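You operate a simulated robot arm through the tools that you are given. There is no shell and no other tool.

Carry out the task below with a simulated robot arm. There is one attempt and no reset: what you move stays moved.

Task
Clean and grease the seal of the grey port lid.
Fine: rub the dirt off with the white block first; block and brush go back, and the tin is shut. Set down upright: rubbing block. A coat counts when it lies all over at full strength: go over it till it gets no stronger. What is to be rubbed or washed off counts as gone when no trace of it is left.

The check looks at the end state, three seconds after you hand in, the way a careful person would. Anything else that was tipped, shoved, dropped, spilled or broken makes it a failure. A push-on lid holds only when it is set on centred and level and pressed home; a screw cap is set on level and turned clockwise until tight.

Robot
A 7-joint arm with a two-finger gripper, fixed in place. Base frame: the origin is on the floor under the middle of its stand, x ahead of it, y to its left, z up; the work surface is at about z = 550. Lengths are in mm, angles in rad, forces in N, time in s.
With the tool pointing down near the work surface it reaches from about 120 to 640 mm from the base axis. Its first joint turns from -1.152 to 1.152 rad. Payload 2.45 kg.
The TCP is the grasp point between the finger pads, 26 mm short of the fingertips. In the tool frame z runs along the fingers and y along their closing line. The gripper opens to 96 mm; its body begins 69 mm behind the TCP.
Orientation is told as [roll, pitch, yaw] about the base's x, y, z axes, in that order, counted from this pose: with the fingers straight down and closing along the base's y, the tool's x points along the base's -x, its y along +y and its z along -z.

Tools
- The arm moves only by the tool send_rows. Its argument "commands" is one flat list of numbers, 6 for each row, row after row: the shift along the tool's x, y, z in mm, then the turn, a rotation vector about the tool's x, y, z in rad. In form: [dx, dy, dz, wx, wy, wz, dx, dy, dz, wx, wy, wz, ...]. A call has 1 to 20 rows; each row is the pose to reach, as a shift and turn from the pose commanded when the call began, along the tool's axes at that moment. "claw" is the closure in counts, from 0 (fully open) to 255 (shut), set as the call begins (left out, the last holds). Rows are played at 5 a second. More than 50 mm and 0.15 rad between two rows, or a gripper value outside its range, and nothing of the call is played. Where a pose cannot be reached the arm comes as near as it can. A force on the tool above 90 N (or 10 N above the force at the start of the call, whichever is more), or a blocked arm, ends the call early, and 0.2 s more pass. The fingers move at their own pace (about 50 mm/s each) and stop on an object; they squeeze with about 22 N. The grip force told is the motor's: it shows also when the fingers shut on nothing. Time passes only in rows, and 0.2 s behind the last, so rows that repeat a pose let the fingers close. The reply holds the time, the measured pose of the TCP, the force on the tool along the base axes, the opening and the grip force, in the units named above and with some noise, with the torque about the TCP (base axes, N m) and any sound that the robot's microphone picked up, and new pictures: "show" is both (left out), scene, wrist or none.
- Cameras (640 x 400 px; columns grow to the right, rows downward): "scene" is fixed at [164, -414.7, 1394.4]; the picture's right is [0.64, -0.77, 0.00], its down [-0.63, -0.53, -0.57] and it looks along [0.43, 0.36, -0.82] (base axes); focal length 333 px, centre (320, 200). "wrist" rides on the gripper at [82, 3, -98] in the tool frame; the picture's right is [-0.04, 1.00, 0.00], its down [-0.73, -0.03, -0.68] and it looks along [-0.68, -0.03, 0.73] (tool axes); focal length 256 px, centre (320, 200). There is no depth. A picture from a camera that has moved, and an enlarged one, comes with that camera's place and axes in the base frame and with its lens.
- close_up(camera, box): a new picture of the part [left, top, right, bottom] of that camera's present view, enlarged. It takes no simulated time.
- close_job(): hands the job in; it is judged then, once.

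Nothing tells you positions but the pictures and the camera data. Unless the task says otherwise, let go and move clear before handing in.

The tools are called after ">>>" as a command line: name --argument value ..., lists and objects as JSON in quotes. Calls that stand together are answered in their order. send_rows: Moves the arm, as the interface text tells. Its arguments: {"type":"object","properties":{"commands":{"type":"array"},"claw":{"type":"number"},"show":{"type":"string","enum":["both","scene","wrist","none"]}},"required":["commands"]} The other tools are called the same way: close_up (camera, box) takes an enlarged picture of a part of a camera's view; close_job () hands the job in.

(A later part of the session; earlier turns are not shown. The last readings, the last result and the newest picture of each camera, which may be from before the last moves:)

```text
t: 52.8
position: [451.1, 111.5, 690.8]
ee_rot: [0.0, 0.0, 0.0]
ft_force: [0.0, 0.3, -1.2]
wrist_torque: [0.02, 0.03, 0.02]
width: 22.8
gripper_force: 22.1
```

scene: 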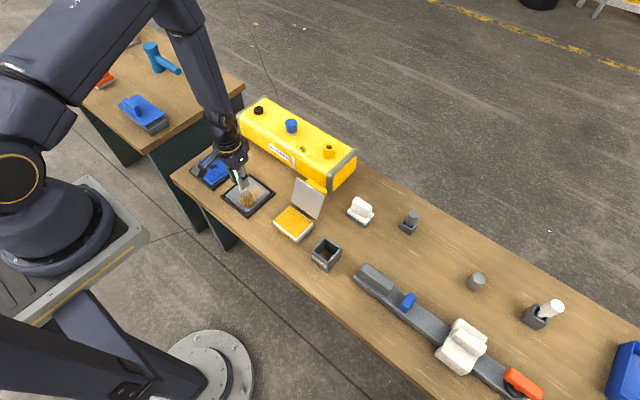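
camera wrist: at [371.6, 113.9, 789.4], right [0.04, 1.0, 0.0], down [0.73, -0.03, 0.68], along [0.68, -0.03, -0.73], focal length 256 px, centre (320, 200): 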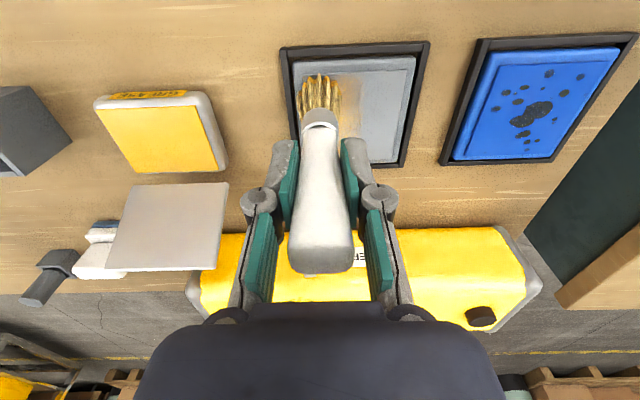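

>>> send_rows --commands '[0, 0, 0.7, 0, 0, 0, 0, 0, 0.7, 0, 0, 0]' --show "none"

>>> close_up --camera "wrist" --box '[200, 20, 440, 290]'

```text
t: 53.4
position: [451.9, 109.2, 690.8]
ee_rot: [-0.001, 0.0, 0.0]
ft_force: [-2.1, -1.2, 12.1]
wrist_torque: [-0.1, 0.04, -0.02]
width: 23.0
gripper_force: 21.9
```

```text
1.48 times, centred on (320, 155) of wrist
camera zoom: at [371.4, 114.0, 787.9], right [0.04, 1.0, 0.0], down [0.73, -0.03, 0.68], along [0.68, -0.03, -0.73], focal length 379 px, centre (320, 267)
```

zoom: 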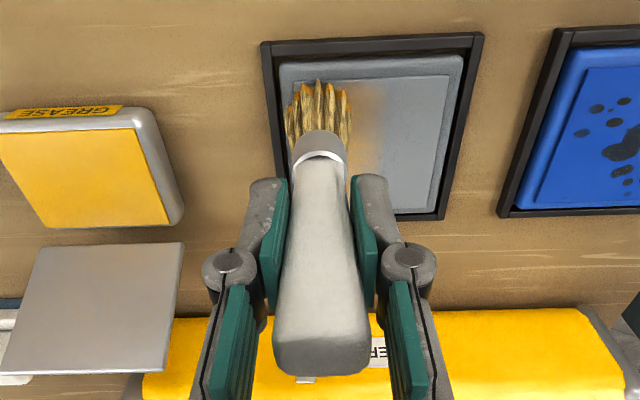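

Contact is now 12 N. I'll sweep lanes across the whole panel at this depth.

>>> send_rows --commands '[-20, 0, 0, 0, 0, 0, -40, 0, 0, 0, 0, 0, -60, 0, 0, 0, 0, 0, -60, 14, 0, 0, 0, 0, -40, 14, 0, 0, 0, 0, -20, 14, 0, 0, 0, 0, 0, 14, 0, 0, 0, 0, 0, 28, 0, 0, 0, 0, -20, 28, 0, 0, 0, 0, -40, 28, 0, 0, 0, 0, -60, 28, 0, 0, 0, 0, -60, 42, 0, 0, 0, 0, -40, 42, 0, 0, 0, 0, -20, 42, 0, 0, 0, 0, 0, 42, 0, 0, 0, 0, 0, 57, 0, 0, 0, 0, -20, 57, 0, 0, 0, 0, -40, 57, 0, 0, 0, 0, -60, 57, 0, 0, 0, 0, -60, 57, 0, 0, 0, 0]'

>>> close_up --camera "wrist" --box '[200, 0, 400, 130]'

>>> close_up --camera "scene" --box '[208, 150, 298, 225]'

```text
t: 57.6
position: [512.3, 168.4, 690.1]
ee_rot: [0.001, 0.001, 0.0]
ft_force: [-0.6, 0.2, -0.8]
wrist_torque: [0.01, 0.03, 0.0]
width: 23.0
gripper_force: 22.0
camera wrist: at [431.5, 170.7, 787.7], right [0.04, 1.0, 0.0], down [0.73, -0.03, 0.68], along [0.68, -0.03, -0.73], focal length 256 px, centre (320, 200)
```

scene: 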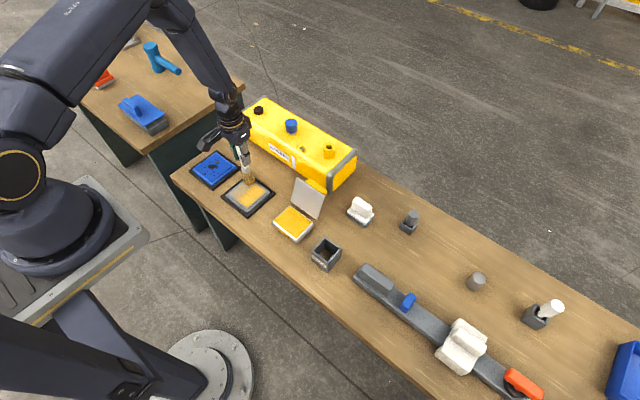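
wrist: 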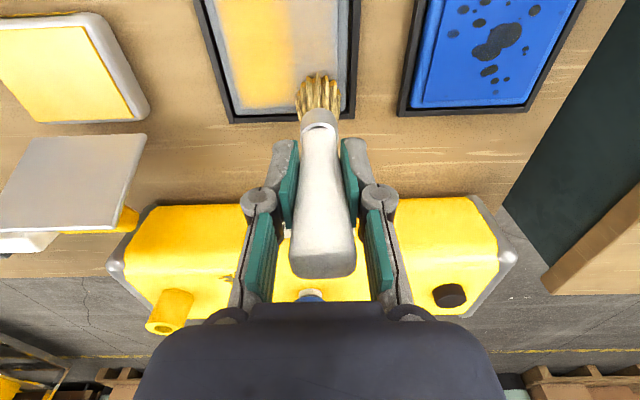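

```text
3.08 times, centred on (300, 65) of wrist
camera zoom: at [431.5, 170.7, 787.7], right [0.04, 1.0, 0.0], down [0.73, -0.03, 0.68], along [0.68, -0.03, -0.73], focal length 788 px, centre (382, 615)
```

zoom: 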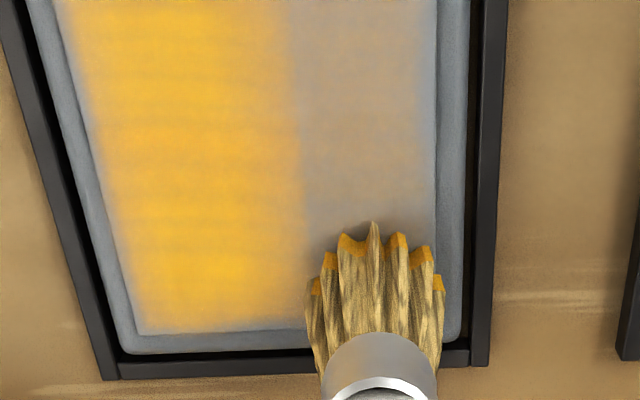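

```text
5.33 times, centred on (253, 188) of scene
camera zoom: at [164.1, -414.7, 1394.4], right [0.64, -0.77, 0.0], down [-0.63, -0.53, -0.57], along [0.43, 0.36, -0.82], focal length 1774 px, centre (677, 267)
```

zoom: 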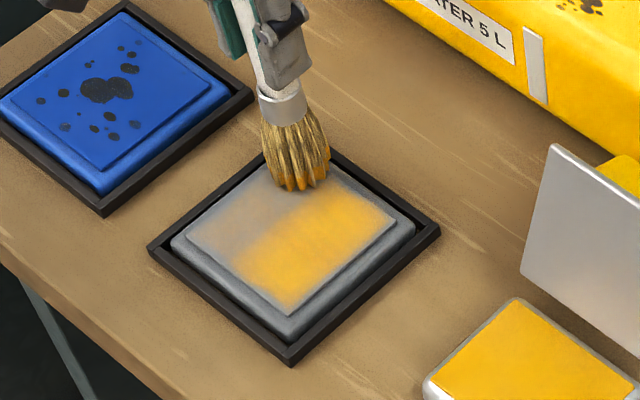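

The first lanes coated well; the far lanes are thin because contact was lost. I'll lower to regain contact here.

>>> send_rows --commands '[0, 0, 0.7, 0, 0, 0, 0, 0, 0.7, 0, 0, 0]' --show "none"

```text
t: 58.2
position: [511.6, 167.9, 690.0]
ee_rot: [-0.001, 0.001, 0.0]
ft_force: [0.3, 0.3, -0.4]
wrist_torque: [0.01, 0.01, 0.02]
width: 22.9
gripper_force: 21.7
```

>>> send_rows --commands '[0, 0, 0.7, 0, 0, 0, 0, 0, 0.7, 0, 0, 0]' --show "none"

```text
t: 58.8
position: [511.9, 169.1, 689.3]
ee_rot: [0.001, -0.001, 0.0]
ft_force: [0.1, 0.4, 1.5]
wrist_torque: [0.01, 0.07, -0.04]
width: 22.9
gripper_force: 22.3
```

Light contact. I'll press 0.5 mm more and sweep the +y half.

>>> send_rows --commands '[0, 5, 0.5, 0, 0, 0, 20, 5, 0.5, 0, 0, 0, 40, 5, 0.5, 0, 0, 0, 62, 5, 0.5, 0, 0, 0, 62, -8, 0.5, 0, 0, 0, 40, -8, 0.5, 0, 0, 0, 20, -8, 0.5, 0, 0, 0, 0, -8, 0.5, 0, 0, 0, 0, -20, 0.5, 0, 0, 0, 20, -20, 0.5, 0, 0, 0, 40, -20, 0.5, 0, 0, 0, 62, -20, 0.5, 0, 0, 0, 62, -8, 0.5, 0, 0, 0, 40, -8, 0.5, 0, 0, 0, 20, -8, 0.5, 0, 0, 0, 0, -8, 0.5, 0, 0, 0, 0, 5, 0.5, 0, 0, 0, 20, 5, 0.5, 0, 0, 0, 40, 5, 0.5, 0, 0, 0, 62, 5, 0.5, 0, 0, 0]'

>>> close_up --camera "wrist" --box '[200, 0, 400, 130]'

>>> close_up --camera "scene" --box '[208, 150, 298, 225]'

```text
t: 63.0
position: [449.9, 175.8, 689.0]
ee_rot: [0.001, 0.0, 0.0]
ft_force: [-0.4, -0.5, -0.4]
wrist_torque: [0.0, 0.02, 0.0]
width: 23.0
gripper_force: 22.2
camera wrist: at [368.0, 177.8, 786.3], right [0.04, 1.0, 0.0], down [0.73, -0.03, 0.68], along [0.68, -0.03, -0.73], focal length 256 px, centre (320, 200)
```

scene: 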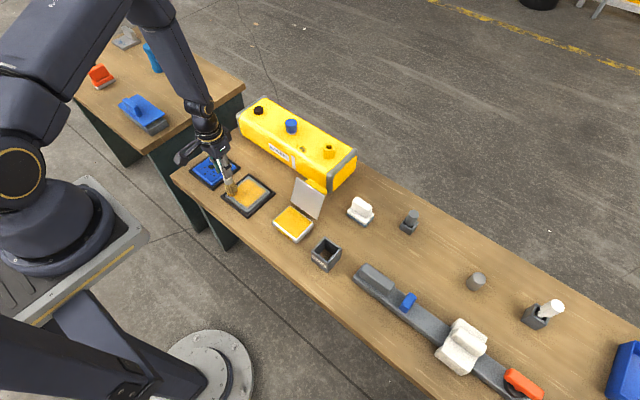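
wrist: 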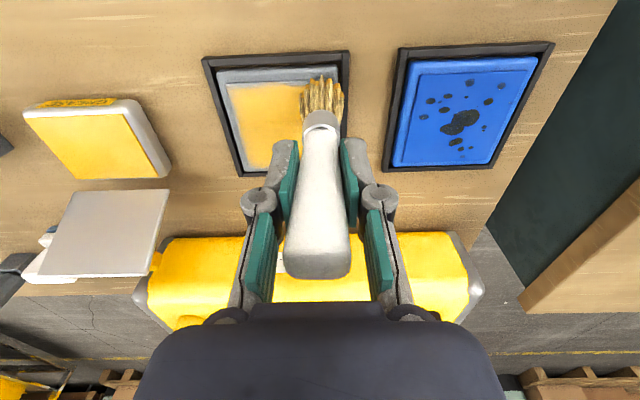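

```text
3.08 times, centred on (300, 65) of wrist
camera zoom: at [368.0, 177.8, 786.3], right [0.04, 1.0, 0.0], down [0.73, -0.03, 0.68], along [0.68, -0.03, -0.73], focal length 788 px, centre (382, 615)
```

zoom: 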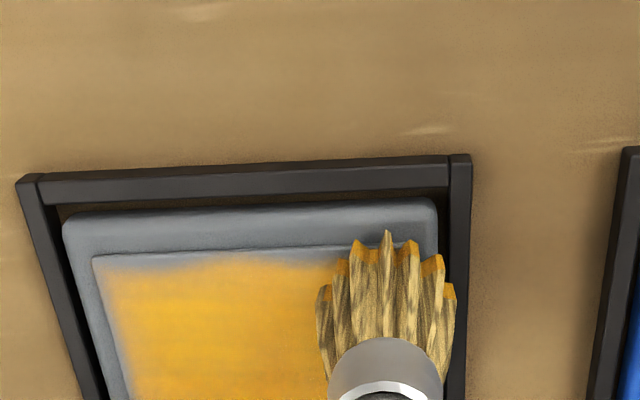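

```text
5.33 times, centred on (253, 188) of scene
camera zoom: at [164.1, -414.7, 1394.4], right [0.64, -0.77, 0.0], down [-0.63, -0.53, -0.57], along [0.43, 0.36, -0.82], focal length 1774 px, centre (677, 267)
```

zoom: 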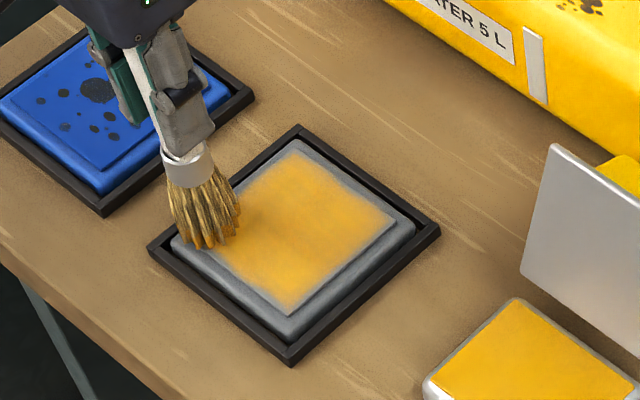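

Good coverage so far. Next I'll regain contact and work the edges and corners, going round the perimeter about 6 mm inside the panel edge.

>>> send_rows --commands '[4, 0, 0.5, 0, 0, 0, 6, 0, 0.8, 0, 0, 0, 6, 0, 0.8, 0, 0, 0]' --show "none"

```text
t: 63.8
position: [444.3, 175.3, 688.1]
ee_rot: [0.0, -0.001, 0.0]
ft_force: [1.4, 0.4, 3.5]
wrist_torque: [-0.06, -0.2, 0.0]
width: 23.2
gripper_force: 22.1
```

>>> send_rows --commands '[0, -18, 0.3, 0, 0, 0, 0, -36, 0.3, 0, 0, 0, 0, -54, 0.3, 0, 0, 0, 0, -72, 0.3, 0, 0, 0, -18, -72, 0.3, 0, 0, 0, -36, -72, 0.3, 0, 0, 0, -54, -72, 0.3, 0, 0, 0, -72, -72, 0.3, 0, 0, 0, -72, -54, 0.3, 0, 0, 0, -72, -36, 0.3, 0, 0, 0, -72, -18, 0.3, 0, 0, 0, -72, 0, 0.3, 0, 0, 0, -54, 0, 0.3, 0, 0, 0, -36, 0, 0.3, 0, 0, 0, -18, 0, 0.3, 0, 0, 0, 0, 0, 0.3, 0, 0, 0, 0, -18, 0.3, 0, 0, 0, 0, -36, 0.3, 0, 0, 0, 0, -54, 0.3, 0, 0, 0, 0, -72, 0.3, 0, 0, 0]'

>>> close_up --camera "wrist" --box '[220, 0, 480, 170]'

>>> close_up --camera "scene" --box '[208, 150, 298, 225]'

```text
t: 68.0
position: [444.2, 102.5, 687.3]
ee_rot: [0.0, 0.001, 0.001]
ft_force: [0.7, -0.6, -0.7]
wrist_torque: [0.01, 0.04, -0.03]
width: 23.2
gripper_force: 22.8
camera wrist: at [362.6, 105.1, 784.3], right [0.04, 1.0, 0.0], down [0.73, -0.03, 0.68], along [0.68, -0.03, -0.73], focal length 256 px, centre (320, 200)
```

scene: 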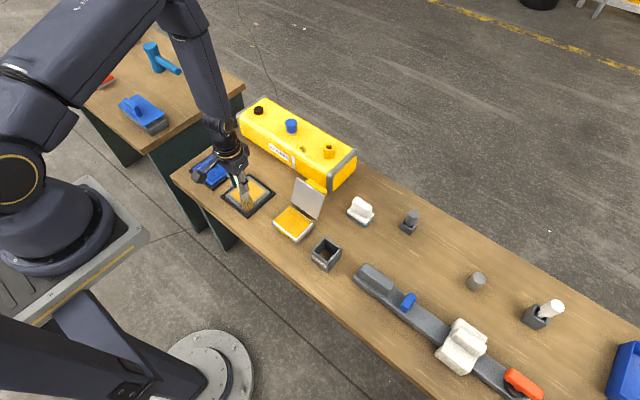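
wrist: 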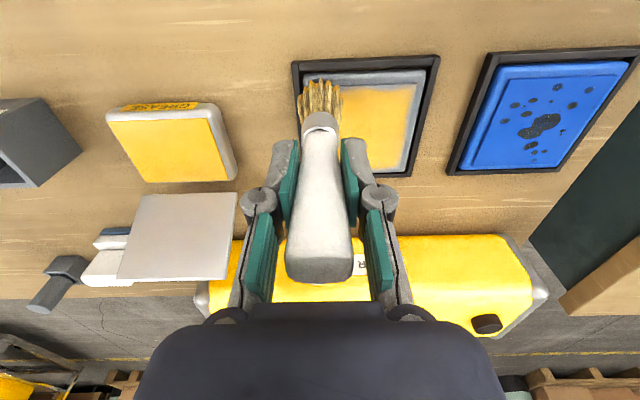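

```text
2.35 times, centred on (350, 85) of wrist
camera zoom: at [362.6, 105.1, 784.3], right [0.04, 1.0, 0.0], down [0.73, -0.03, 0.68], along [0.68, -0.03, -0.73], focal length 602 px, centre (249, 471)
```

zoom: 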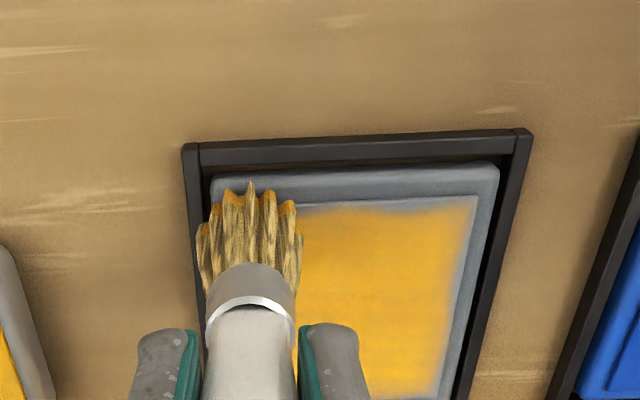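

```text
5.33 times, centred on (253, 188) of scene
camera zoom: at [164.1, -414.7, 1394.4], right [0.64, -0.77, 0.0], down [-0.63, -0.53, -0.57], along [0.43, 0.36, -0.82], focal length 1774 px, centre (677, 267)
```

zoom: 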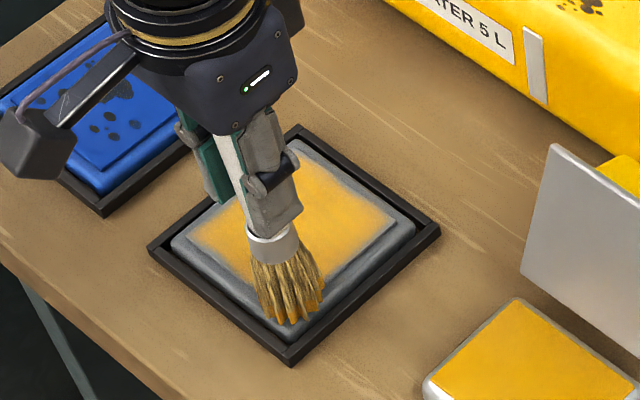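

Contact drifts as the brush creeps up in the grip. I'll raise briefly and inspect the coat, then decide about re-dipping.

>>> send_rows --commands '[0, 0, -30, 0, 0, 0, 20, -20, -65, 0, 0, 0, 40, -60, -80, 0, 0, 0, 60, -100, -80, 0, 0, 0, 60, -100, -80, 0, 0, 0]'

>>> close_up --camera "scene" --box '[213, 160, 283, 220]'

>>> close_up --camera "wrist" --box '[360, 20, 560, 180]'

```text
t: 69.2
position: [385.5, 1.8, 765.6]
ee_rot: [0.0, -0.001, -0.001]
ft_force: [0.3, -0.5, -0.5]
wrist_torque: [-0.01, -0.01, -0.01]
width: 22.7
gripper_force: 21.8
camera wrist: at [303.6, 4.7, 863.6], right [0.04, 1.0, 0.0], down [0.73, -0.03, 0.68], along [0.68, -0.03, -0.73], focal length 256 px, centre (320, 200)
```

scene: 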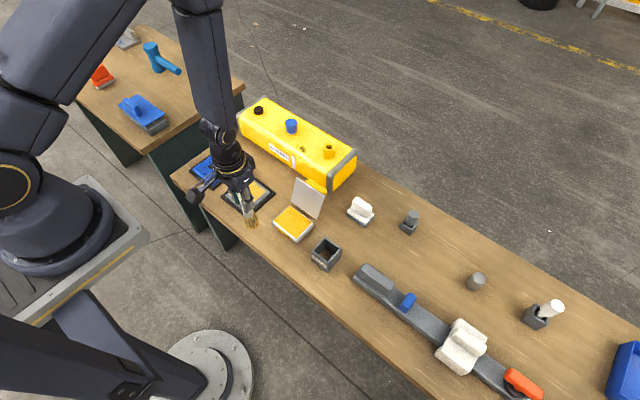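
wrist: 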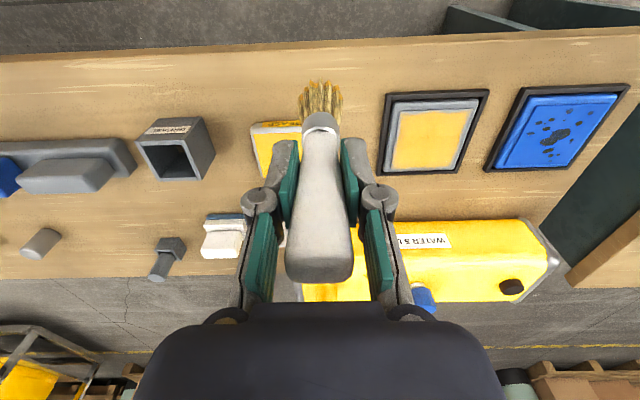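

```text
6.67 times, centred on (248, 190) of scene
camera zoom: at [164.0, -414.8, 1394.4], right [0.64, -0.77, 0.0], down [-0.63, -0.53, -0.57], along [0.43, 0.36, -0.82], focal length 2217 px, centre (800, 267)
```

zoom: 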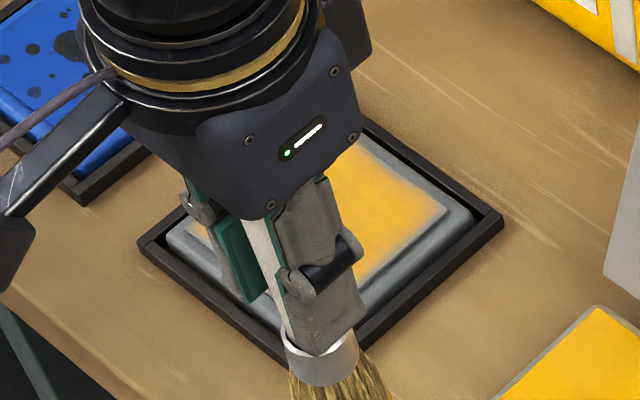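

```text
2.50 times, centred on (460, 100) of wrist
camera zoom: at [303.6, 4.7, 863.6], right [0.04, 1.0, 0.0], down [0.73, -0.03, 0.68], along [0.68, -0.03, -0.73], focal length 640 px, centre (-30, 450)
```

zoom: 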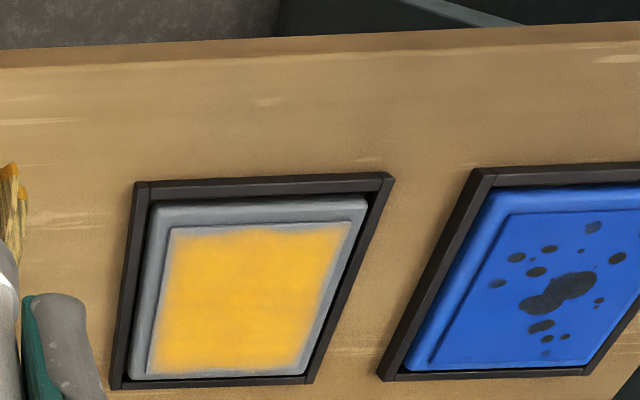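

The middle is coated well; a border of a few millimetres is still thin. I'll re-dip the brush and then work the edges with steady light contact.

>>> send_rows --commands '[-35, -14, 0, 0, 0, 0, -70, -28, 0, 0, 0, 0, -104.5, -42.8, 0, 0, 0, 0, -104.5, -42.8, 35, 0, 0, 0, -104.5, -42.8, 60, 0, 0, 0, -104.5, -42.8, 66, 0, 0, 0, -104.5, -42.8, 66, 0, 0, 0]' --show "none"

>>> send_rows --commands '[0, 0, 1, 0, 0, 0, 0, 0, 2, 0, 0, 0, 0, 0, 2, 0, 0, 0]' --show "none"

>>> close_up --camera "wrist" --box '[240, 20, 400, 150]'

```text
t: 70.8
position: [488.7, -41.0, 700.2]
ee_rot: [-0.002, -0.001, -0.001]
ft_force: [0.0, 0.2, -1.1]
wrist_torque: [-0.01, 0.05, -0.02]
width: 23.2
gripper_force: 21.6
```

```text
t: 71.6
position: [488.0, -41.8, 699.1]
ee_rot: [0.0, -0.002, 0.0]
ft_force: [-0.8, -0.7, -0.9]
wrist_torque: [-0.01, 0.0, 0.01]
width: 23.3
gripper_force: 22.4
```

```text
3.08 times, centred on (320, 85) of wrist
camera zoom: at [407.1, -38.4, 796.7], right [0.04, 1.0, 0.0], down [0.73, -0.03, 0.68], along [0.68, -0.03, -0.73], focal length 788 px, centre (320, 554)
```

zoom: 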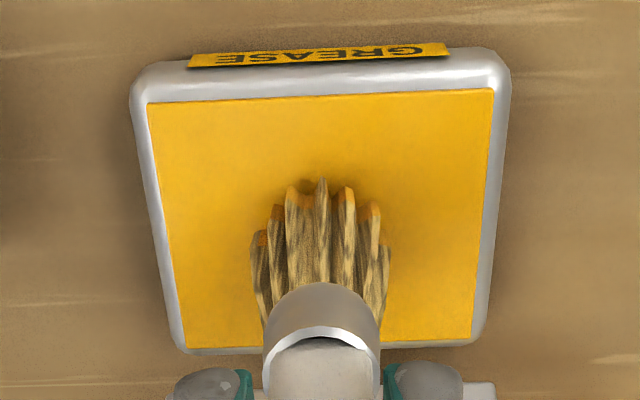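

>>> send_rows --commands '[0, 0, 1, 0, 0, 0, 0, 0, 1, 0, 0, 0]' --show "none"

```text
t: 72.2
position: [487.3, -41.7, 698.5]
ee_rot: [0.0, 0.0, 0.0]
ft_force: [0.4, -0.4, -0.7]
wrist_torque: [0.04, 0.0, 0.01]
width: 22.8
gripper_force: 21.7
```

>>> send_rows --commands '[0, 0, 0.8, 0, 0, 0, 0, 0, 0.8, 0, 0, 0]' --show "none"

```text
t: 72.8
position: [488.6, -41.9, 698.3]
ee_rot: [0.0, -0.001, -0.001]
ft_force: [0.3, -0.7, -1.3]
wrist_torque: [0.04, 0.0, -0.02]
width: 23.0
gripper_force: 22.0
```

>>> send_rows --commands '[0, 0, 0.8, 0, 0, 0, 0, 0, 0.8, 0, 0, 0]' --show "none"

```text
t: 73.4
position: [488.4, -42.0, 697.4]
ee_rot: [-0.001, 0.0, 0.001]
ft_force: [-0.5, 0.7, -0.7]
wrist_torque: [0.04, -0.02, 0.01]
width: 23.0
gripper_force: 21.9
```

>>> send_rows --commands '[0, 0, 0.8, 0, 0, 0, 0, 0, 0.8, 0, 0, 0]' --show "none"

>>> close_up --camera "wrist" --box '[240, 20, 400, 150]'

```text
t: 74.0
position: [487.9, -42.4, 694.8]
ee_rot: [0.0, 0.001, 0.0]
ft_force: [0.3, -0.1, -1.3]
wrist_torque: [-0.01, 0.01, -0.01]
width: 23.1
gripper_force: 21.6
```

```text
3.08 times, centred on (320, 85) of wrist
camera zoom: at [407.6, -38.9, 792.9], right [0.04, 1.0, 0.0], down [0.73, -0.03, 0.68], along [0.68, -0.03, -0.73], focal length 788 px, centre (320, 554)
```

zoom: 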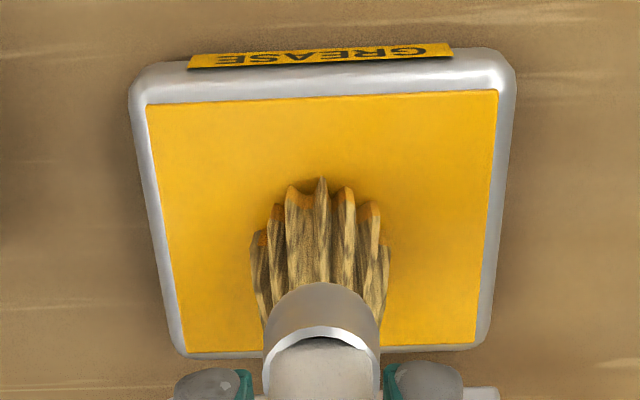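

>>> send_rows --commands '[0, 0, 0.8, 0, 0, 0, 0, 0, 0.8, 0, 0, 0]' --show "none"

```text
t: 74.6
position: [488.3, -41.3, 695.7]
ee_rot: [0.0, -0.001, 0.001]
ft_force: [0.5, -0.8, -0.4]
wrist_torque: [0.0, -0.01, -0.06]
width: 23.0
gripper_force: 22.0
```

>>> send_rows --commands '[0, 0, 0.8, 0, 0, 0, 0, 0, 0.8, 0, 0, 0]' --show "none"

```text
t: 75.2
position: [488.1, -41.9, 694.8]
ee_rot: [0.0, -0.001, 0.0]
ft_force: [-4.1, 0.2, 16.7]
wrist_torque: [0.02, 0.35, -0.03]
width: 23.0
gripper_force: 21.9
```

The brush touched the grease (17 N). I'll ease off, lift, and return to the seal's near −y corner.

>>> send_rows --commands '[0, 0, -0.5, 0, 0, 0, 0, 0, -0.5, 0, 0, 0, 0, 0, -30, 0, 0, 0, 0, 0, -60, 0, 0, 0, 11, 37, -60, 0, 0, 0, 22, 74, -60, 0, 0, 0, 34, 111, -60, 0, 0, 0, 45, 146, -60, 0, 0, 0, 45, 146, -25, 0, 0, 0, 45, 146, 4, 0, 0, 0, 45, 146, 7, 0, 0, 0]' --show "wrist"

>>> close_up --camera "wrist" --box '[240, 20, 440, 150]'

```text
t: 77.6
position: [444.5, 104.2, 687.5]
ee_rot: [-0.001, 0.001, -0.001]
ft_force: [0.0, -0.7, -0.1]
wrist_torque: [-0.01, 0.03, -0.01]
width: 22.9
gripper_force: 21.7
camera wrist: at [363.1, 106.9, 784.5], right [0.04, 1.0, 0.0], down [0.73, -0.03, 0.68], along [0.68, -0.03, -0.73], focal length 256 px, centre (320, 200)
```

wrist: 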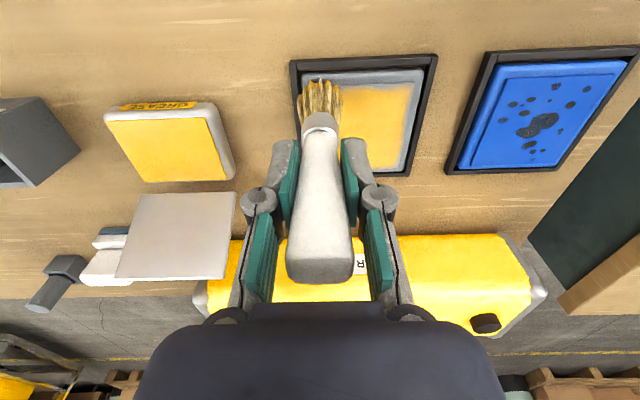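

```text
3.08 times, centred on (340, 85) of wrist
camera zoom: at [363.1, 106.9, 784.5], right [0.04, 1.0, 0.0], down [0.73, -0.03, 0.68], along [0.68, -0.03, -0.73], focal length 788 px, centre (258, 554)
```

zoom: 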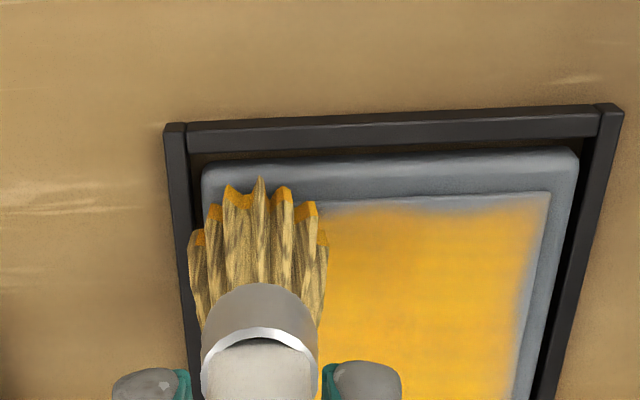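

>>> send_rows --commands '[0, 0, 1, 0, 0, 0, 0, 0, 2, 0, 0, 0, 0, 0, 2, 0, 0, 0]' --show "none"

>>> send_rows --commands '[0, 0, 0.6, 0, 0, 0, 0, 0, 0.6, 0, 0, 0]' --show "none"

```text
t: 78.4
position: [443.9, 103.7, 684.2]
ee_rot: [0.0, -0.003, 0.0]
ft_force: [-1.4, -0.1, 19.5]
wrist_torque: [-0.03, 0.0, 0.03]
width: 23.1
gripper_force: 21.6
```

```text
t: 79.0
position: [444.6, 105.5, 684.5]
ee_rot: [0.0, -0.002, 0.0]
ft_force: [2.1, -0.3, 17.7]
wrist_torque: [-0.03, -0.27, 0.02]
width: 22.8
gripper_force: 21.4
```

Contact is solid. I'll run the perimeter about 5 mm inside the edges, easing down slightly along the way so the contact is kept.

>>> send_rows --commands '[3, -2, 0, 0, 0, 0, -17, -2, 0.1, 0, 0, 0, -37, -2, 0.2, 0, 0, 0, -57, -2, 0.3, 0, 0, 0, -73, -2, 0.4, 0, 0, 0, -73, 18, 0.5, 0, 0, 0, -73, 36, 0.6, 0, 0, 0, -73, 54, 0.7, 0, 0, 0, -73, 72, 0.8, 0, 0, 0, -55, 72, 0.9, 0, 0, 0, -36, 72, 1, 0, 0, 0, -17, 72, 1.1, 0, 0, 0, 3, 72, 1.2, 0, 0, 0, 3, 54, 1.3, 0, 0, 0, 3, 36, 1.4, 0, 0, 0, 3, 18, 1.5, 0, 0, 0, 3, -2, 1.6, 0, 0, 0, -17, -2, 1.7, 0, 0, 0, -37, -2, 1.8, 0, 0, 0, -57, -2, 1.9, 0, 0, 0]'

>>> close_up --camera "wrist" --box '[240, 0, 440, 130]'

>>> close_up --camera "scene" --box '[208, 150, 298, 225]'

```text
t: 83.2
position: [500.1, 102.8, 681.0]
ee_rot: [0.0, -0.002, -0.002]
ft_force: [-3.2, -0.1, 17.7]
wrist_torque: [0.04, 0.18, 0.04]
width: 23.1
gripper_force: 22.1
camera wrist: at [419.5, 105.7, 778.8], right [0.04, 1.0, 0.0], down [0.73, -0.03, 0.68], along [0.68, -0.03, -0.73], focal length 256 px, centre (320, 200)
```

scene: 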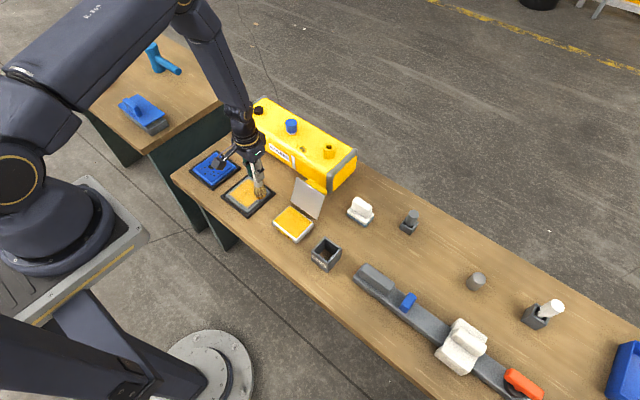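
wrist: 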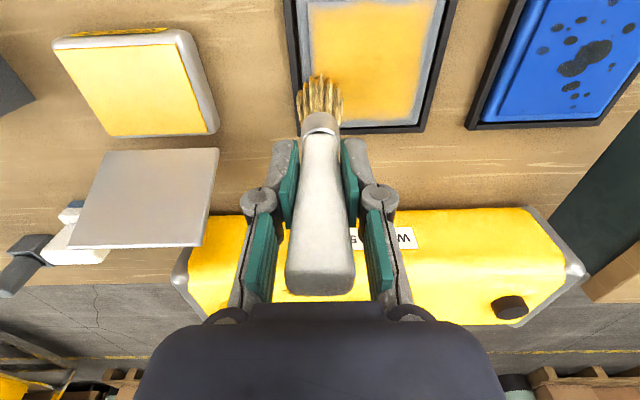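

```text
3.08 times, centred on (340, 65) of wrist
camera zoom: at [419.5, 105.7, 778.8], right [0.04, 1.0, 0.0], down [0.73, -0.03, 0.68], along [0.68, -0.03, -0.73], focal length 788 px, centre (258, 615)
```

zoom: 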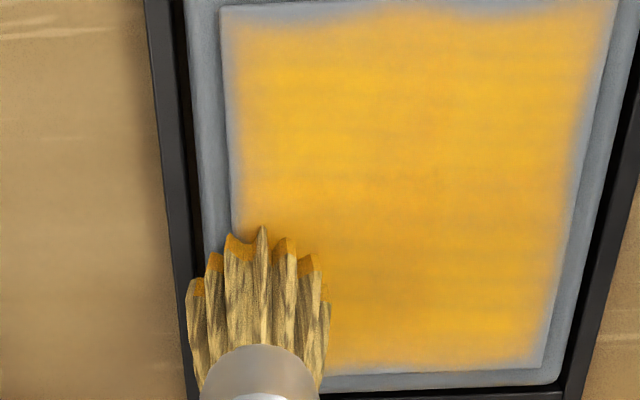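

```text
5.33 times, centred on (253, 188) of scene
camera zoom: at [163.7, -414.8, 1394.4], right [0.64, -0.77, 0.0], down [-0.63, -0.53, -0.57], along [0.44, 0.36, -0.82], focal length 1774 px, centre (677, 267)
```

zoom: 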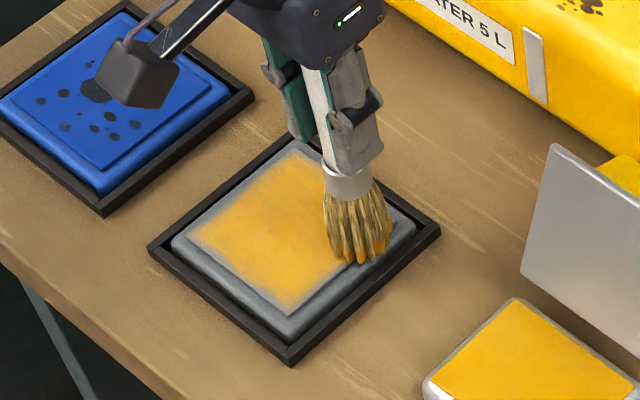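

Contact stays good at about 18 N. The rim edges still fade, so I'll run the perimeter again right along the panel edges.

>>> send_rows --commands '[-10, -4, 0, 0, 0, 0, -19.5, -4, 0.1, 0, 0, 0, -19.5, 16, 0.2, 0, 0, 0, -19.5, 36, 0.3, 0, 0, 0, -19.5, 57, 0.35, 0, 0, 0, -19.5, 77.5, 0.4, 0, 0, 0, 0, 77.5, 0.5, 0, 0, 0, 20, 77.5, 0.6, 0, 0, 0, 42, 77.5, 0.7, 0, 0, 0, 63.5, 77.5, 0.8, 0, 0, 0, 63.5, 57, 0.9, 0, 0, 0, 63.5, 36, 1, 0, 0, 0, 63.5, 16, 1.1, 0, 0, 0, 63.5, -4, 1.2, 0, 0, 0, 42, -4, 1.3, 0, 0, 0, 20, -4, 1.4, 0, 0, 0, 0, -4, 1.5, 0, 0, 0, -19.5, -4, 1.55, 0, 0, 0, -19.5, 16, 1.6, 0, 0, 0, -19.5, 36, 1.7, 0, 0, 0]'

>>> close_up --camera "wrist" --box '[220, 0, 420, 130]'

>>> close_up --camera "scene" --box '[208, 150, 298, 225]'

```text
t: 87.4
position: [519.4, 139.0, 679.6]
ee_rot: [0.0, 0.003, 0.0]
ft_force: [0.0, -0.5, 0.0]
wrist_torque: [-0.01, -0.07, 0.05]
width: 22.9
gripper_force: 22.1
camera wrist: at [439.8, 141.9, 777.7], right [0.04, 1.0, 0.0], down [0.73, -0.03, 0.68], along [0.68, -0.03, -0.73], focal length 256 px, centre (320, 200)
```

scene: 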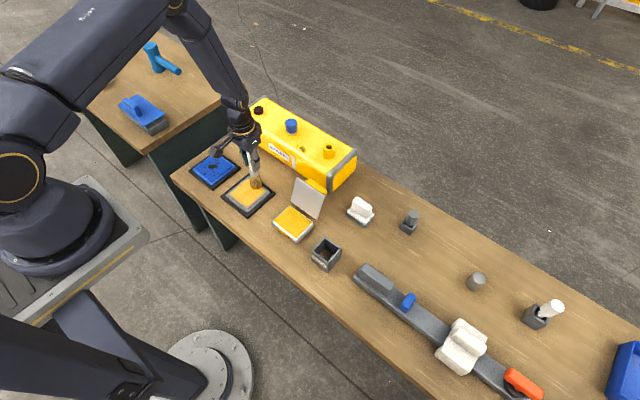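
wrist: 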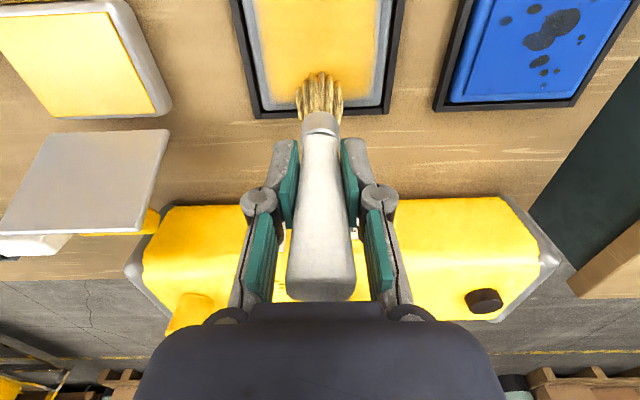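

```text
3.08 times, centred on (320, 65) of wrist
camera zoom: at [439.8, 141.9, 777.7], right [0.04, 1.0, 0.0], down [0.73, -0.03, 0.68], along [0.68, -0.03, -0.73], focal length 788 px, centre (320, 615)
```

zoom: 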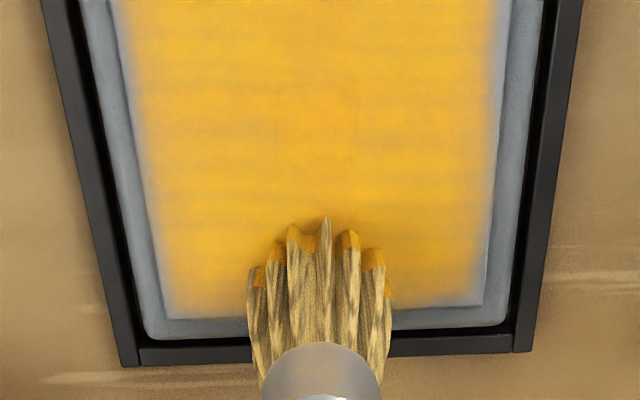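

```text
5.33 times, centred on (253, 188) of scene
camera zoom: at [164.0, -414.7, 1394.4], right [0.64, -0.77, 0.0], down [-0.63, -0.53, -0.57], along [0.43, 0.36, -0.82], focal length 1774 px, centre (677, 267)
```

zoom: 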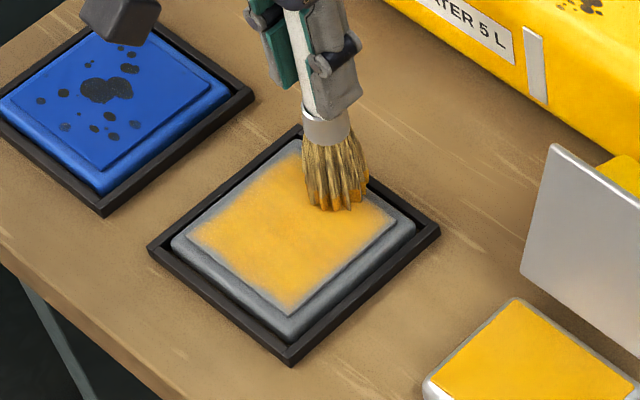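

Contact was lost during that pass. I'll lower in small steps to regain it, then handle each edge on its own with force checks.

>>> send_rows --commands '[0, 0, 0.8, 0, 0, 0, 0, 0, 0.8, 0, 0, 0]' --show "none"

```text
t: 88.0
position: [520.2, 138.9, 679.8]
ee_rot: [0.001, -0.001, -0.001]
ft_force: [0.0, 0.2, 2.0]
wrist_torque: [0.05, 0.07, 0.0]
width: 23.2
gripper_force: 22.1
```

>>> send_rows --commands '[0, 0, 0.7, 0, 0, 0, 0, 14, 0.9, 0, 0, 0, 0, 28, 1.1, 0, 0, 0, 0, 41, 1.3, 0, 0, 0, 14, 41, 1.5, 0, 0, 0, 28, 41, 1.7, 0, 0, 0, 42, 41, 1.9, 0, 0, 0, 56, 41, 2.1, 0, 0, 0, 70, 41, 2.3, 0, 0, 0, 82, 41, 2.5, 0, 0, 0]' --show "none"

>>> close_up --camera "scene" --box '[208, 150, 298, 225]'

>>> close_up --camera "wrist" --box '[180, 20, 380, 150]'

```text
t: 90.2
position: [439.1, 180.3, 678.6]
ee_rot: [0.0, -0.002, 0.0]
ft_force: [4.4, 0.0, 10.3]
wrist_torque: [-0.01, -0.6, -0.02]
width: 22.8
gripper_force: 22.6
```

```text
5.33 times, centred on (253, 188) of scene
camera zoom: at [164.0, -414.8, 1394.4], right [0.64, -0.77, 0.0], down [-0.63, -0.53, -0.57], along [0.43, 0.36, -0.82], focal length 1774 px, centre (677, 267)
```

zoom: 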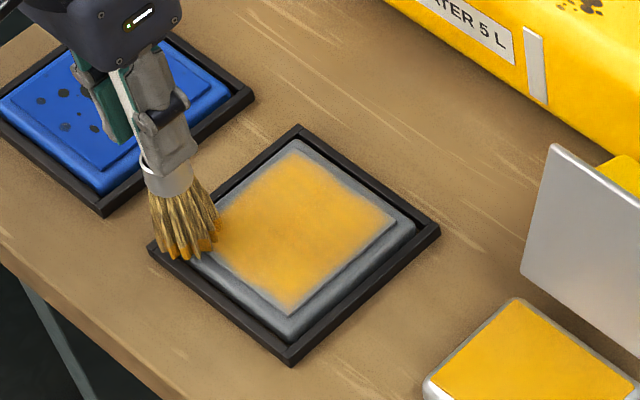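

```text
3.08 times, centred on (280, 85) of wrist
camera zoom: at [357.4, 183.0, 775.1], right [0.04, 1.0, 0.0], down [0.73, -0.03, 0.68], along [0.68, -0.03, -0.73], focal length 788 px, centre (443, 554)
```

zoom: 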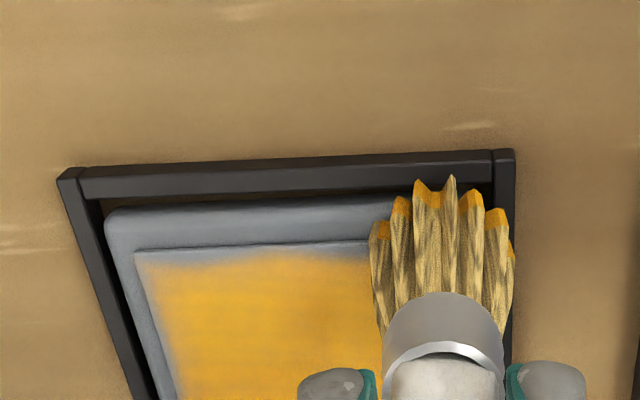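

The +y edge got a contact pass. Next I'll do the near edge and then the −y edge, keeping contact.

>>> send_rows --commands '[0, -14, 0.2, 0, 0, 0, 0, -28, 0.4, 0, 0, 0, 0, -42, 0.6, 0, 0, 0, 0, -56, 0.8, 0, 0, 0, 0, -70, 1, 0, 0, 0, 0, -82, 1.2, 0, 0, 0]' --show "none"

>>> close_up --camera "wrist" --box '[240, 20, 440, 150]'

>>> close_up --camera "scene" --box '[208, 150, 298, 225]'

```text
t: 91.6
position: [437.1, 97.6, 675.2]
ee_rot: [-0.001, 0.0, 0.0]
ft_force: [-0.4, 5.7, 18.5]
wrist_torque: [0.57, -0.22, 0.06]
width: 23.4
gripper_force: 21.9
```

```text
3.08 times, centred on (340, 85) of wrist
camera zoom: at [356.9, 100.6, 772.7], right [0.04, 1.0, 0.0], down [0.73, -0.03, 0.68], along [0.68, -0.03, -0.73], focal length 788 px, centre (258, 554)
```

zoom: 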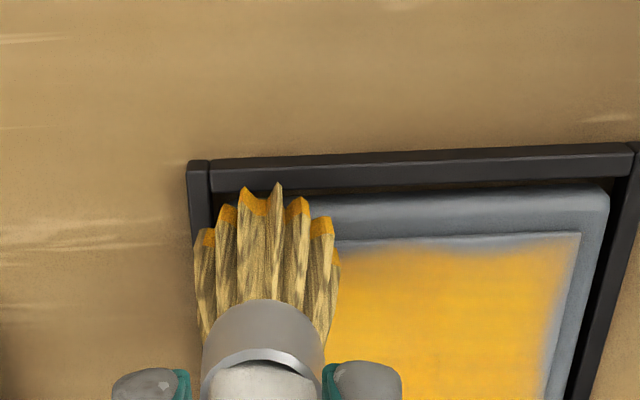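

```text
5.33 times, centred on (253, 188) of scene
camera zoom: at [163.8, -414.7, 1394.4], right [0.64, -0.77, 0.0], down [-0.63, -0.53, -0.57], along [0.44, 0.36, -0.82], focal length 1774 px, centre (677, 267)
```

zoom: 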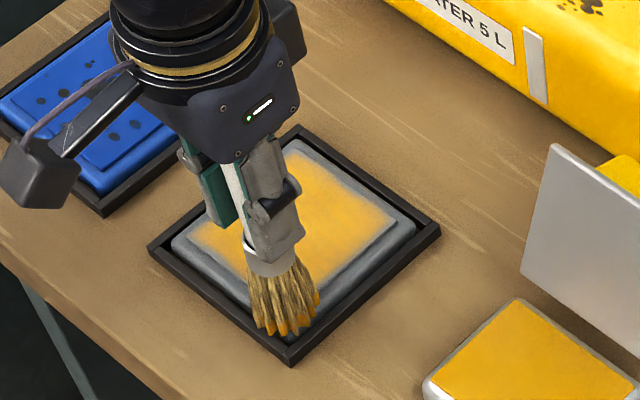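

I'll lift and look at the edges closely before continuing, since they fade more than expected.

>>> send_rows --commands '[0, 0, -40, 0, 0, 0, 10, -40, -70, 0, 0, 0, 40, -80, -80, 0, 0, 0, 80, -100, -80, 0, 0, 0, 120, -100, -80, 0, 0, 0, 120, -100, -80, 0, 0, 0]'

>>> close_up --camera "scene" --box '[218, 165, 278, 215]'

>>> close_up --camera "wrist" --box '[400, 100, 540, 210]'

```text
refused: row 2 steps farther than a row can; nothing moved
```

```text
8.00 times, centred on (248, 190) of scene
camera zoom: at [163.8, -414.7, 1394.4], right [0.64, -0.77, 0.0], down [-0.63, -0.53, -0.57], along [0.44, 0.36, -0.82], focal length 2661 px, centre (896, 280)
```

zoom: 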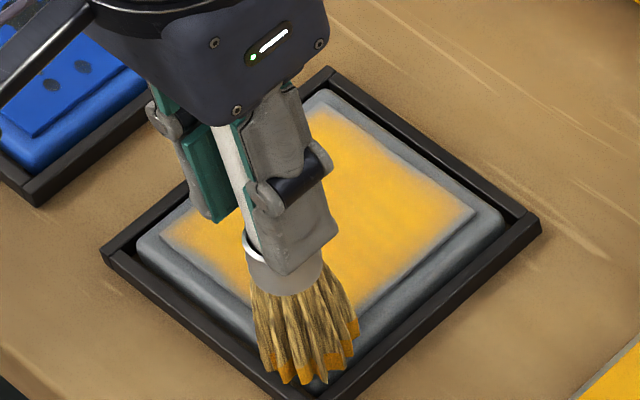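

```text
3.64 times, centred on (470, 155) of wrist
camera zoom: at [356.9, 100.6, 772.7], right [0.04, 1.0, 0.0], down [0.73, -0.03, 0.68], along [0.68, -0.03, -0.73], focal length 931 px, centre (-226, 364)
```

zoom: 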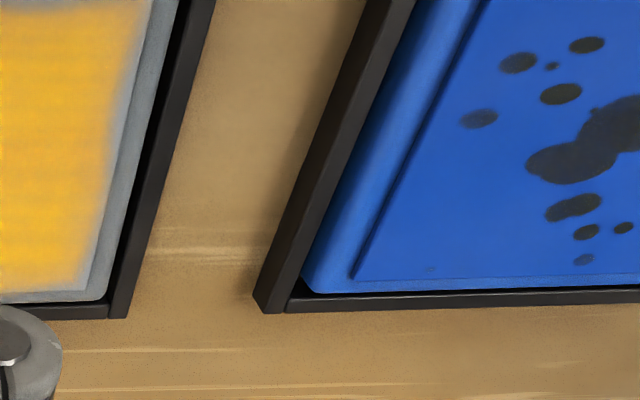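

>>> send_rows --commands '[0, 0, -40, 0, 0, 0, 10, -20, -75, 0, 0, 0, 35, -50, -90, 0, 0, 0, 70, -80, -95, 0, 0, 0, 110, -100, -95, 0, 0, 0, 110, -100, -95, 0, 0, 0]'

>>> close_up --camera "scene" --box '[218, 165, 278, 215]'

>>> close_up --camera "wrist" --box '[380, 80, 540, 220]'

```text
t: 93.0
position: [330.2, -1.4, 771.3]
ee_rot: [0.0, 0.0, 0.0]
ft_force: [-0.1, 1.1, -1.4]
wrist_torque: [-0.02, -0.01, 0.0]
width: 22.6
gripper_force: 22.1
camera wrist: at [248.5, -0.5, 869.5], right [0.04, 1.0, 0.0], down [0.73, -0.03, 0.68], along [0.68, -0.03, -0.73], focal length 256 px, centre (320, 200)
```

scene: 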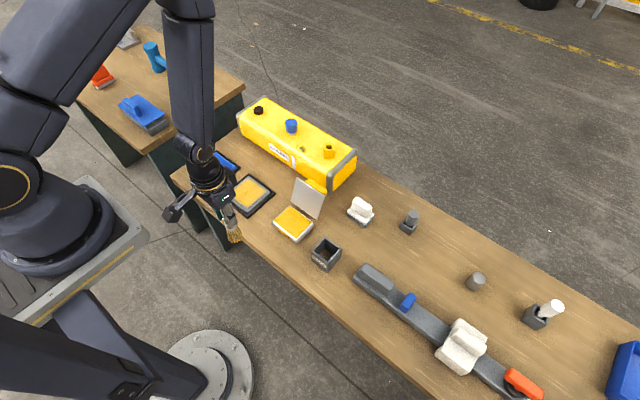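
wrist: 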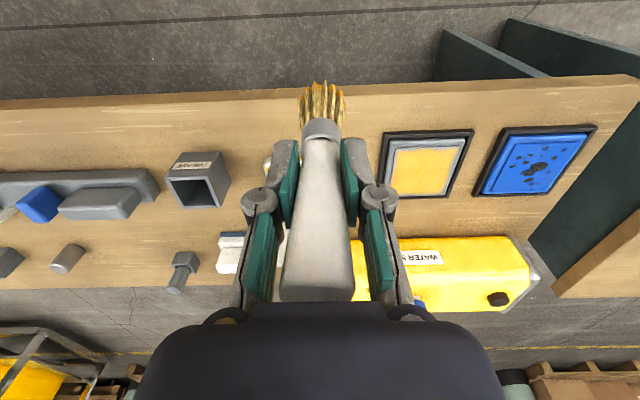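

```text
8.00 times, centred on (248, 190) of scene
camera zoom: at [164.0, -414.7, 1394.4], right [0.64, -0.77, 0.0], down [-0.63, -0.53, -0.57], along [0.43, 0.36, -0.82], focal length 2661 px, centre (896, 280)
```

zoom: 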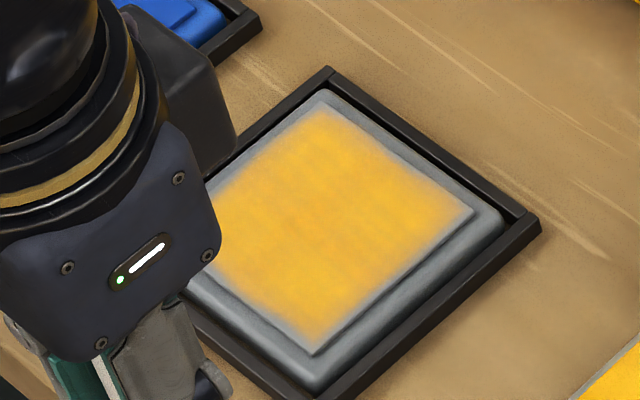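

```text
2.86 times, centred on (460, 150) of wrist
camera zoom: at [248.5, -0.5, 869.5], right [0.04, 1.0, 0.0], down [0.73, -0.03, 0.68], along [0.68, -0.03, -0.73], focal length 731 px, centre (-80, 343)
```

zoom: 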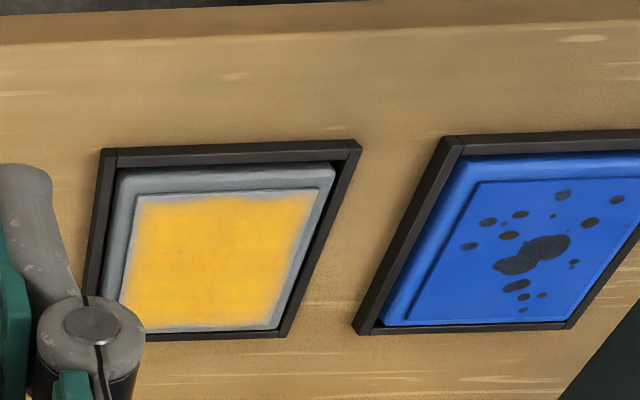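

A thin border band remains. The coat seems to depend on brush load and contact, so I'll dip again with a longer dwell and then make slow edge strokes.

>>> send_rows --commands '[-40, -10, 0, 0, 0, 0, -80, -20, 0, 0, 0, 0, -120, -30, 0, 0, 0, 0, -158, -40, 0, 0, 0, 0, -158, -40, 40, 0, 0, 0, -158, -40, 78, 0, 0, 0, -158, -40, 82, 0, 0, 0]' --show "none"

>>> send_rows --commands '[0, 0, 1, 0, 0, 0, 0, 0, 2, 0, 0, 0, 0, 0, 2, 0, 0, 0]' --show "none"

>>> close_up --camera "wrist" --box '[220, 0, 420, 160]'

```text
t: 94.6
position: [486.0, -44.2, 686.5]
ee_rot: [0.0, -0.001, -0.001]
ft_force: [-0.7, 0.5, -1.2]
wrist_torque: [0.02, -0.03, -0.01]
width: 22.9
gripper_force: 22.1
```

```text
t: 95.4
position: [486.3, -42.3, 686.3]
ee_rot: [-0.001, -0.001, 0.0]
ft_force: [0.1, 0.0, -1.7]
wrist_torque: [-0.03, 0.01, 0.02]
width: 22.6
gripper_force: 21.5
```

```text
2.50 times, centred on (320, 80) of wrist
camera zoom: at [405.4, -39.7, 783.5], right [0.04, 1.0, 0.0], down [0.73, -0.03, 0.68], along [0.68, -0.03, -0.73], focal length 640 px, centre (320, 500)
```

zoom: 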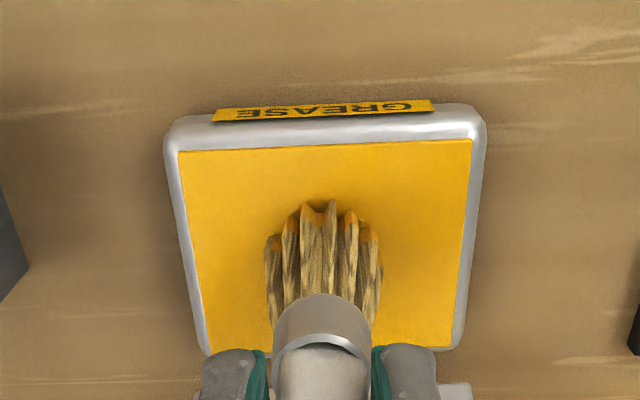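

>>> send_rows --commands '[0, 0, 0.7, 0, 0, 0, 0, 0, 1.4, 0, 0, 0, 0, 0, 1.4, 0, 0, 0]' --show "none"

```text
t: 96.2
position: [484.3, -42.7, 685.0]
ee_rot: [0.0, -0.001, 0.001]
ft_force: [0.2, 0.0, -1.3]
wrist_torque: [0.01, -0.03, 0.04]
width: 23.0
gripper_force: 21.5
```

>>> send_rows --commands '[0, 0, 0.7, 0, 0, 0, 0, 0, 1.4, 0, 0, 0, 0, 0, 1.4, 0, 0, 0]' --show "none"

```text
t: 97.0
position: [484.9, -42.6, 684.1]
ee_rot: [0.0, -0.001, 0.0]
ft_force: [-2.7, 1.2, 8.8]
wrist_torque: [0.01, 0.17, 0.01]
width: 22.7
gripper_force: 21.9
```

Contact is made. I'll dwell and stir slightly in the grease, then look at the tips.

>>> send_rows --commands '[0, 0, 0.2, 0, 0, 0, 6, 0, 0.3, 0, 0, 0, 6, 8, 0.3, 0, 0, 0, -6, 8, 0.4, 0, 0, 0, -6, -8, 0.4, 0, 0, 0, 6, -8, 0.5, 0, 0, 0, 0, 0, 0.5, 0, 0, 0, 0, 0, 0.5, 0, 0, 0]' --show "none"

>>> close_up --camera "wrist" --box '[220, 0, 420, 160]'

>>> close_up --camera "scene" --box '[260, 170, 350, 250]'

```text
t: 98.8
position: [487.4, -42.8, 684.3]
ee_rot: [0.001, -0.001, 0.001]
ft_force: [-0.1, -0.7, -1.3]
wrist_torque: [-0.02, 0.04, 0.0]
width: 22.9
gripper_force: 22.1
```

```text
2.50 times, centred on (320, 80) of wrist
camera zoom: at [406.1, -39.5, 781.1], right [0.04, 1.0, 0.0], down [0.73, -0.03, 0.68], along [0.68, -0.03, -0.73], focal length 640 px, centre (320, 500)
```

zoom: 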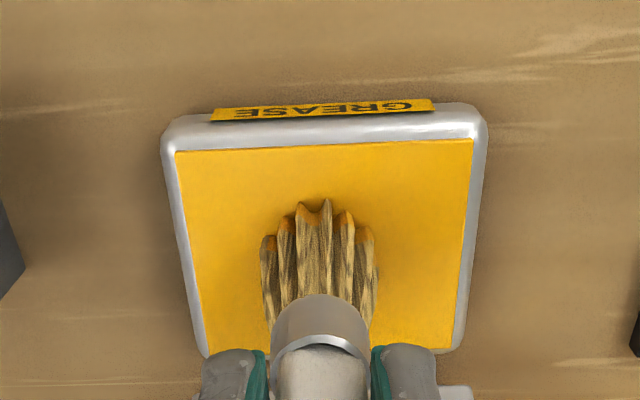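

```text
5.00 times, centred on (305, 210) of scene
camera zoom: at [164.1, -414.7, 1394.4], right [0.64, -0.77, 0.0], down [-0.63, -0.53, -0.57], along [0.43, 0.36, -0.82], focal length 1663 px, centre (395, 150)
```

zoom: 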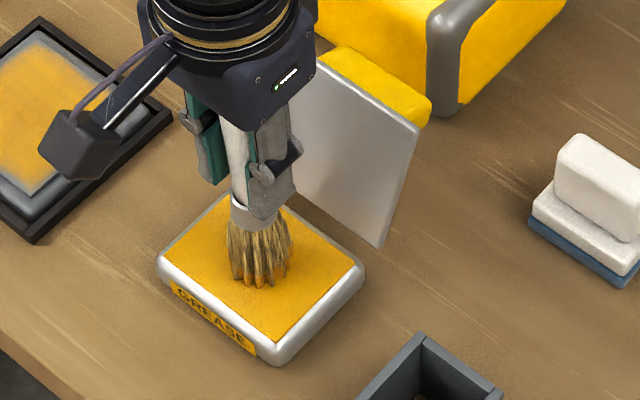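

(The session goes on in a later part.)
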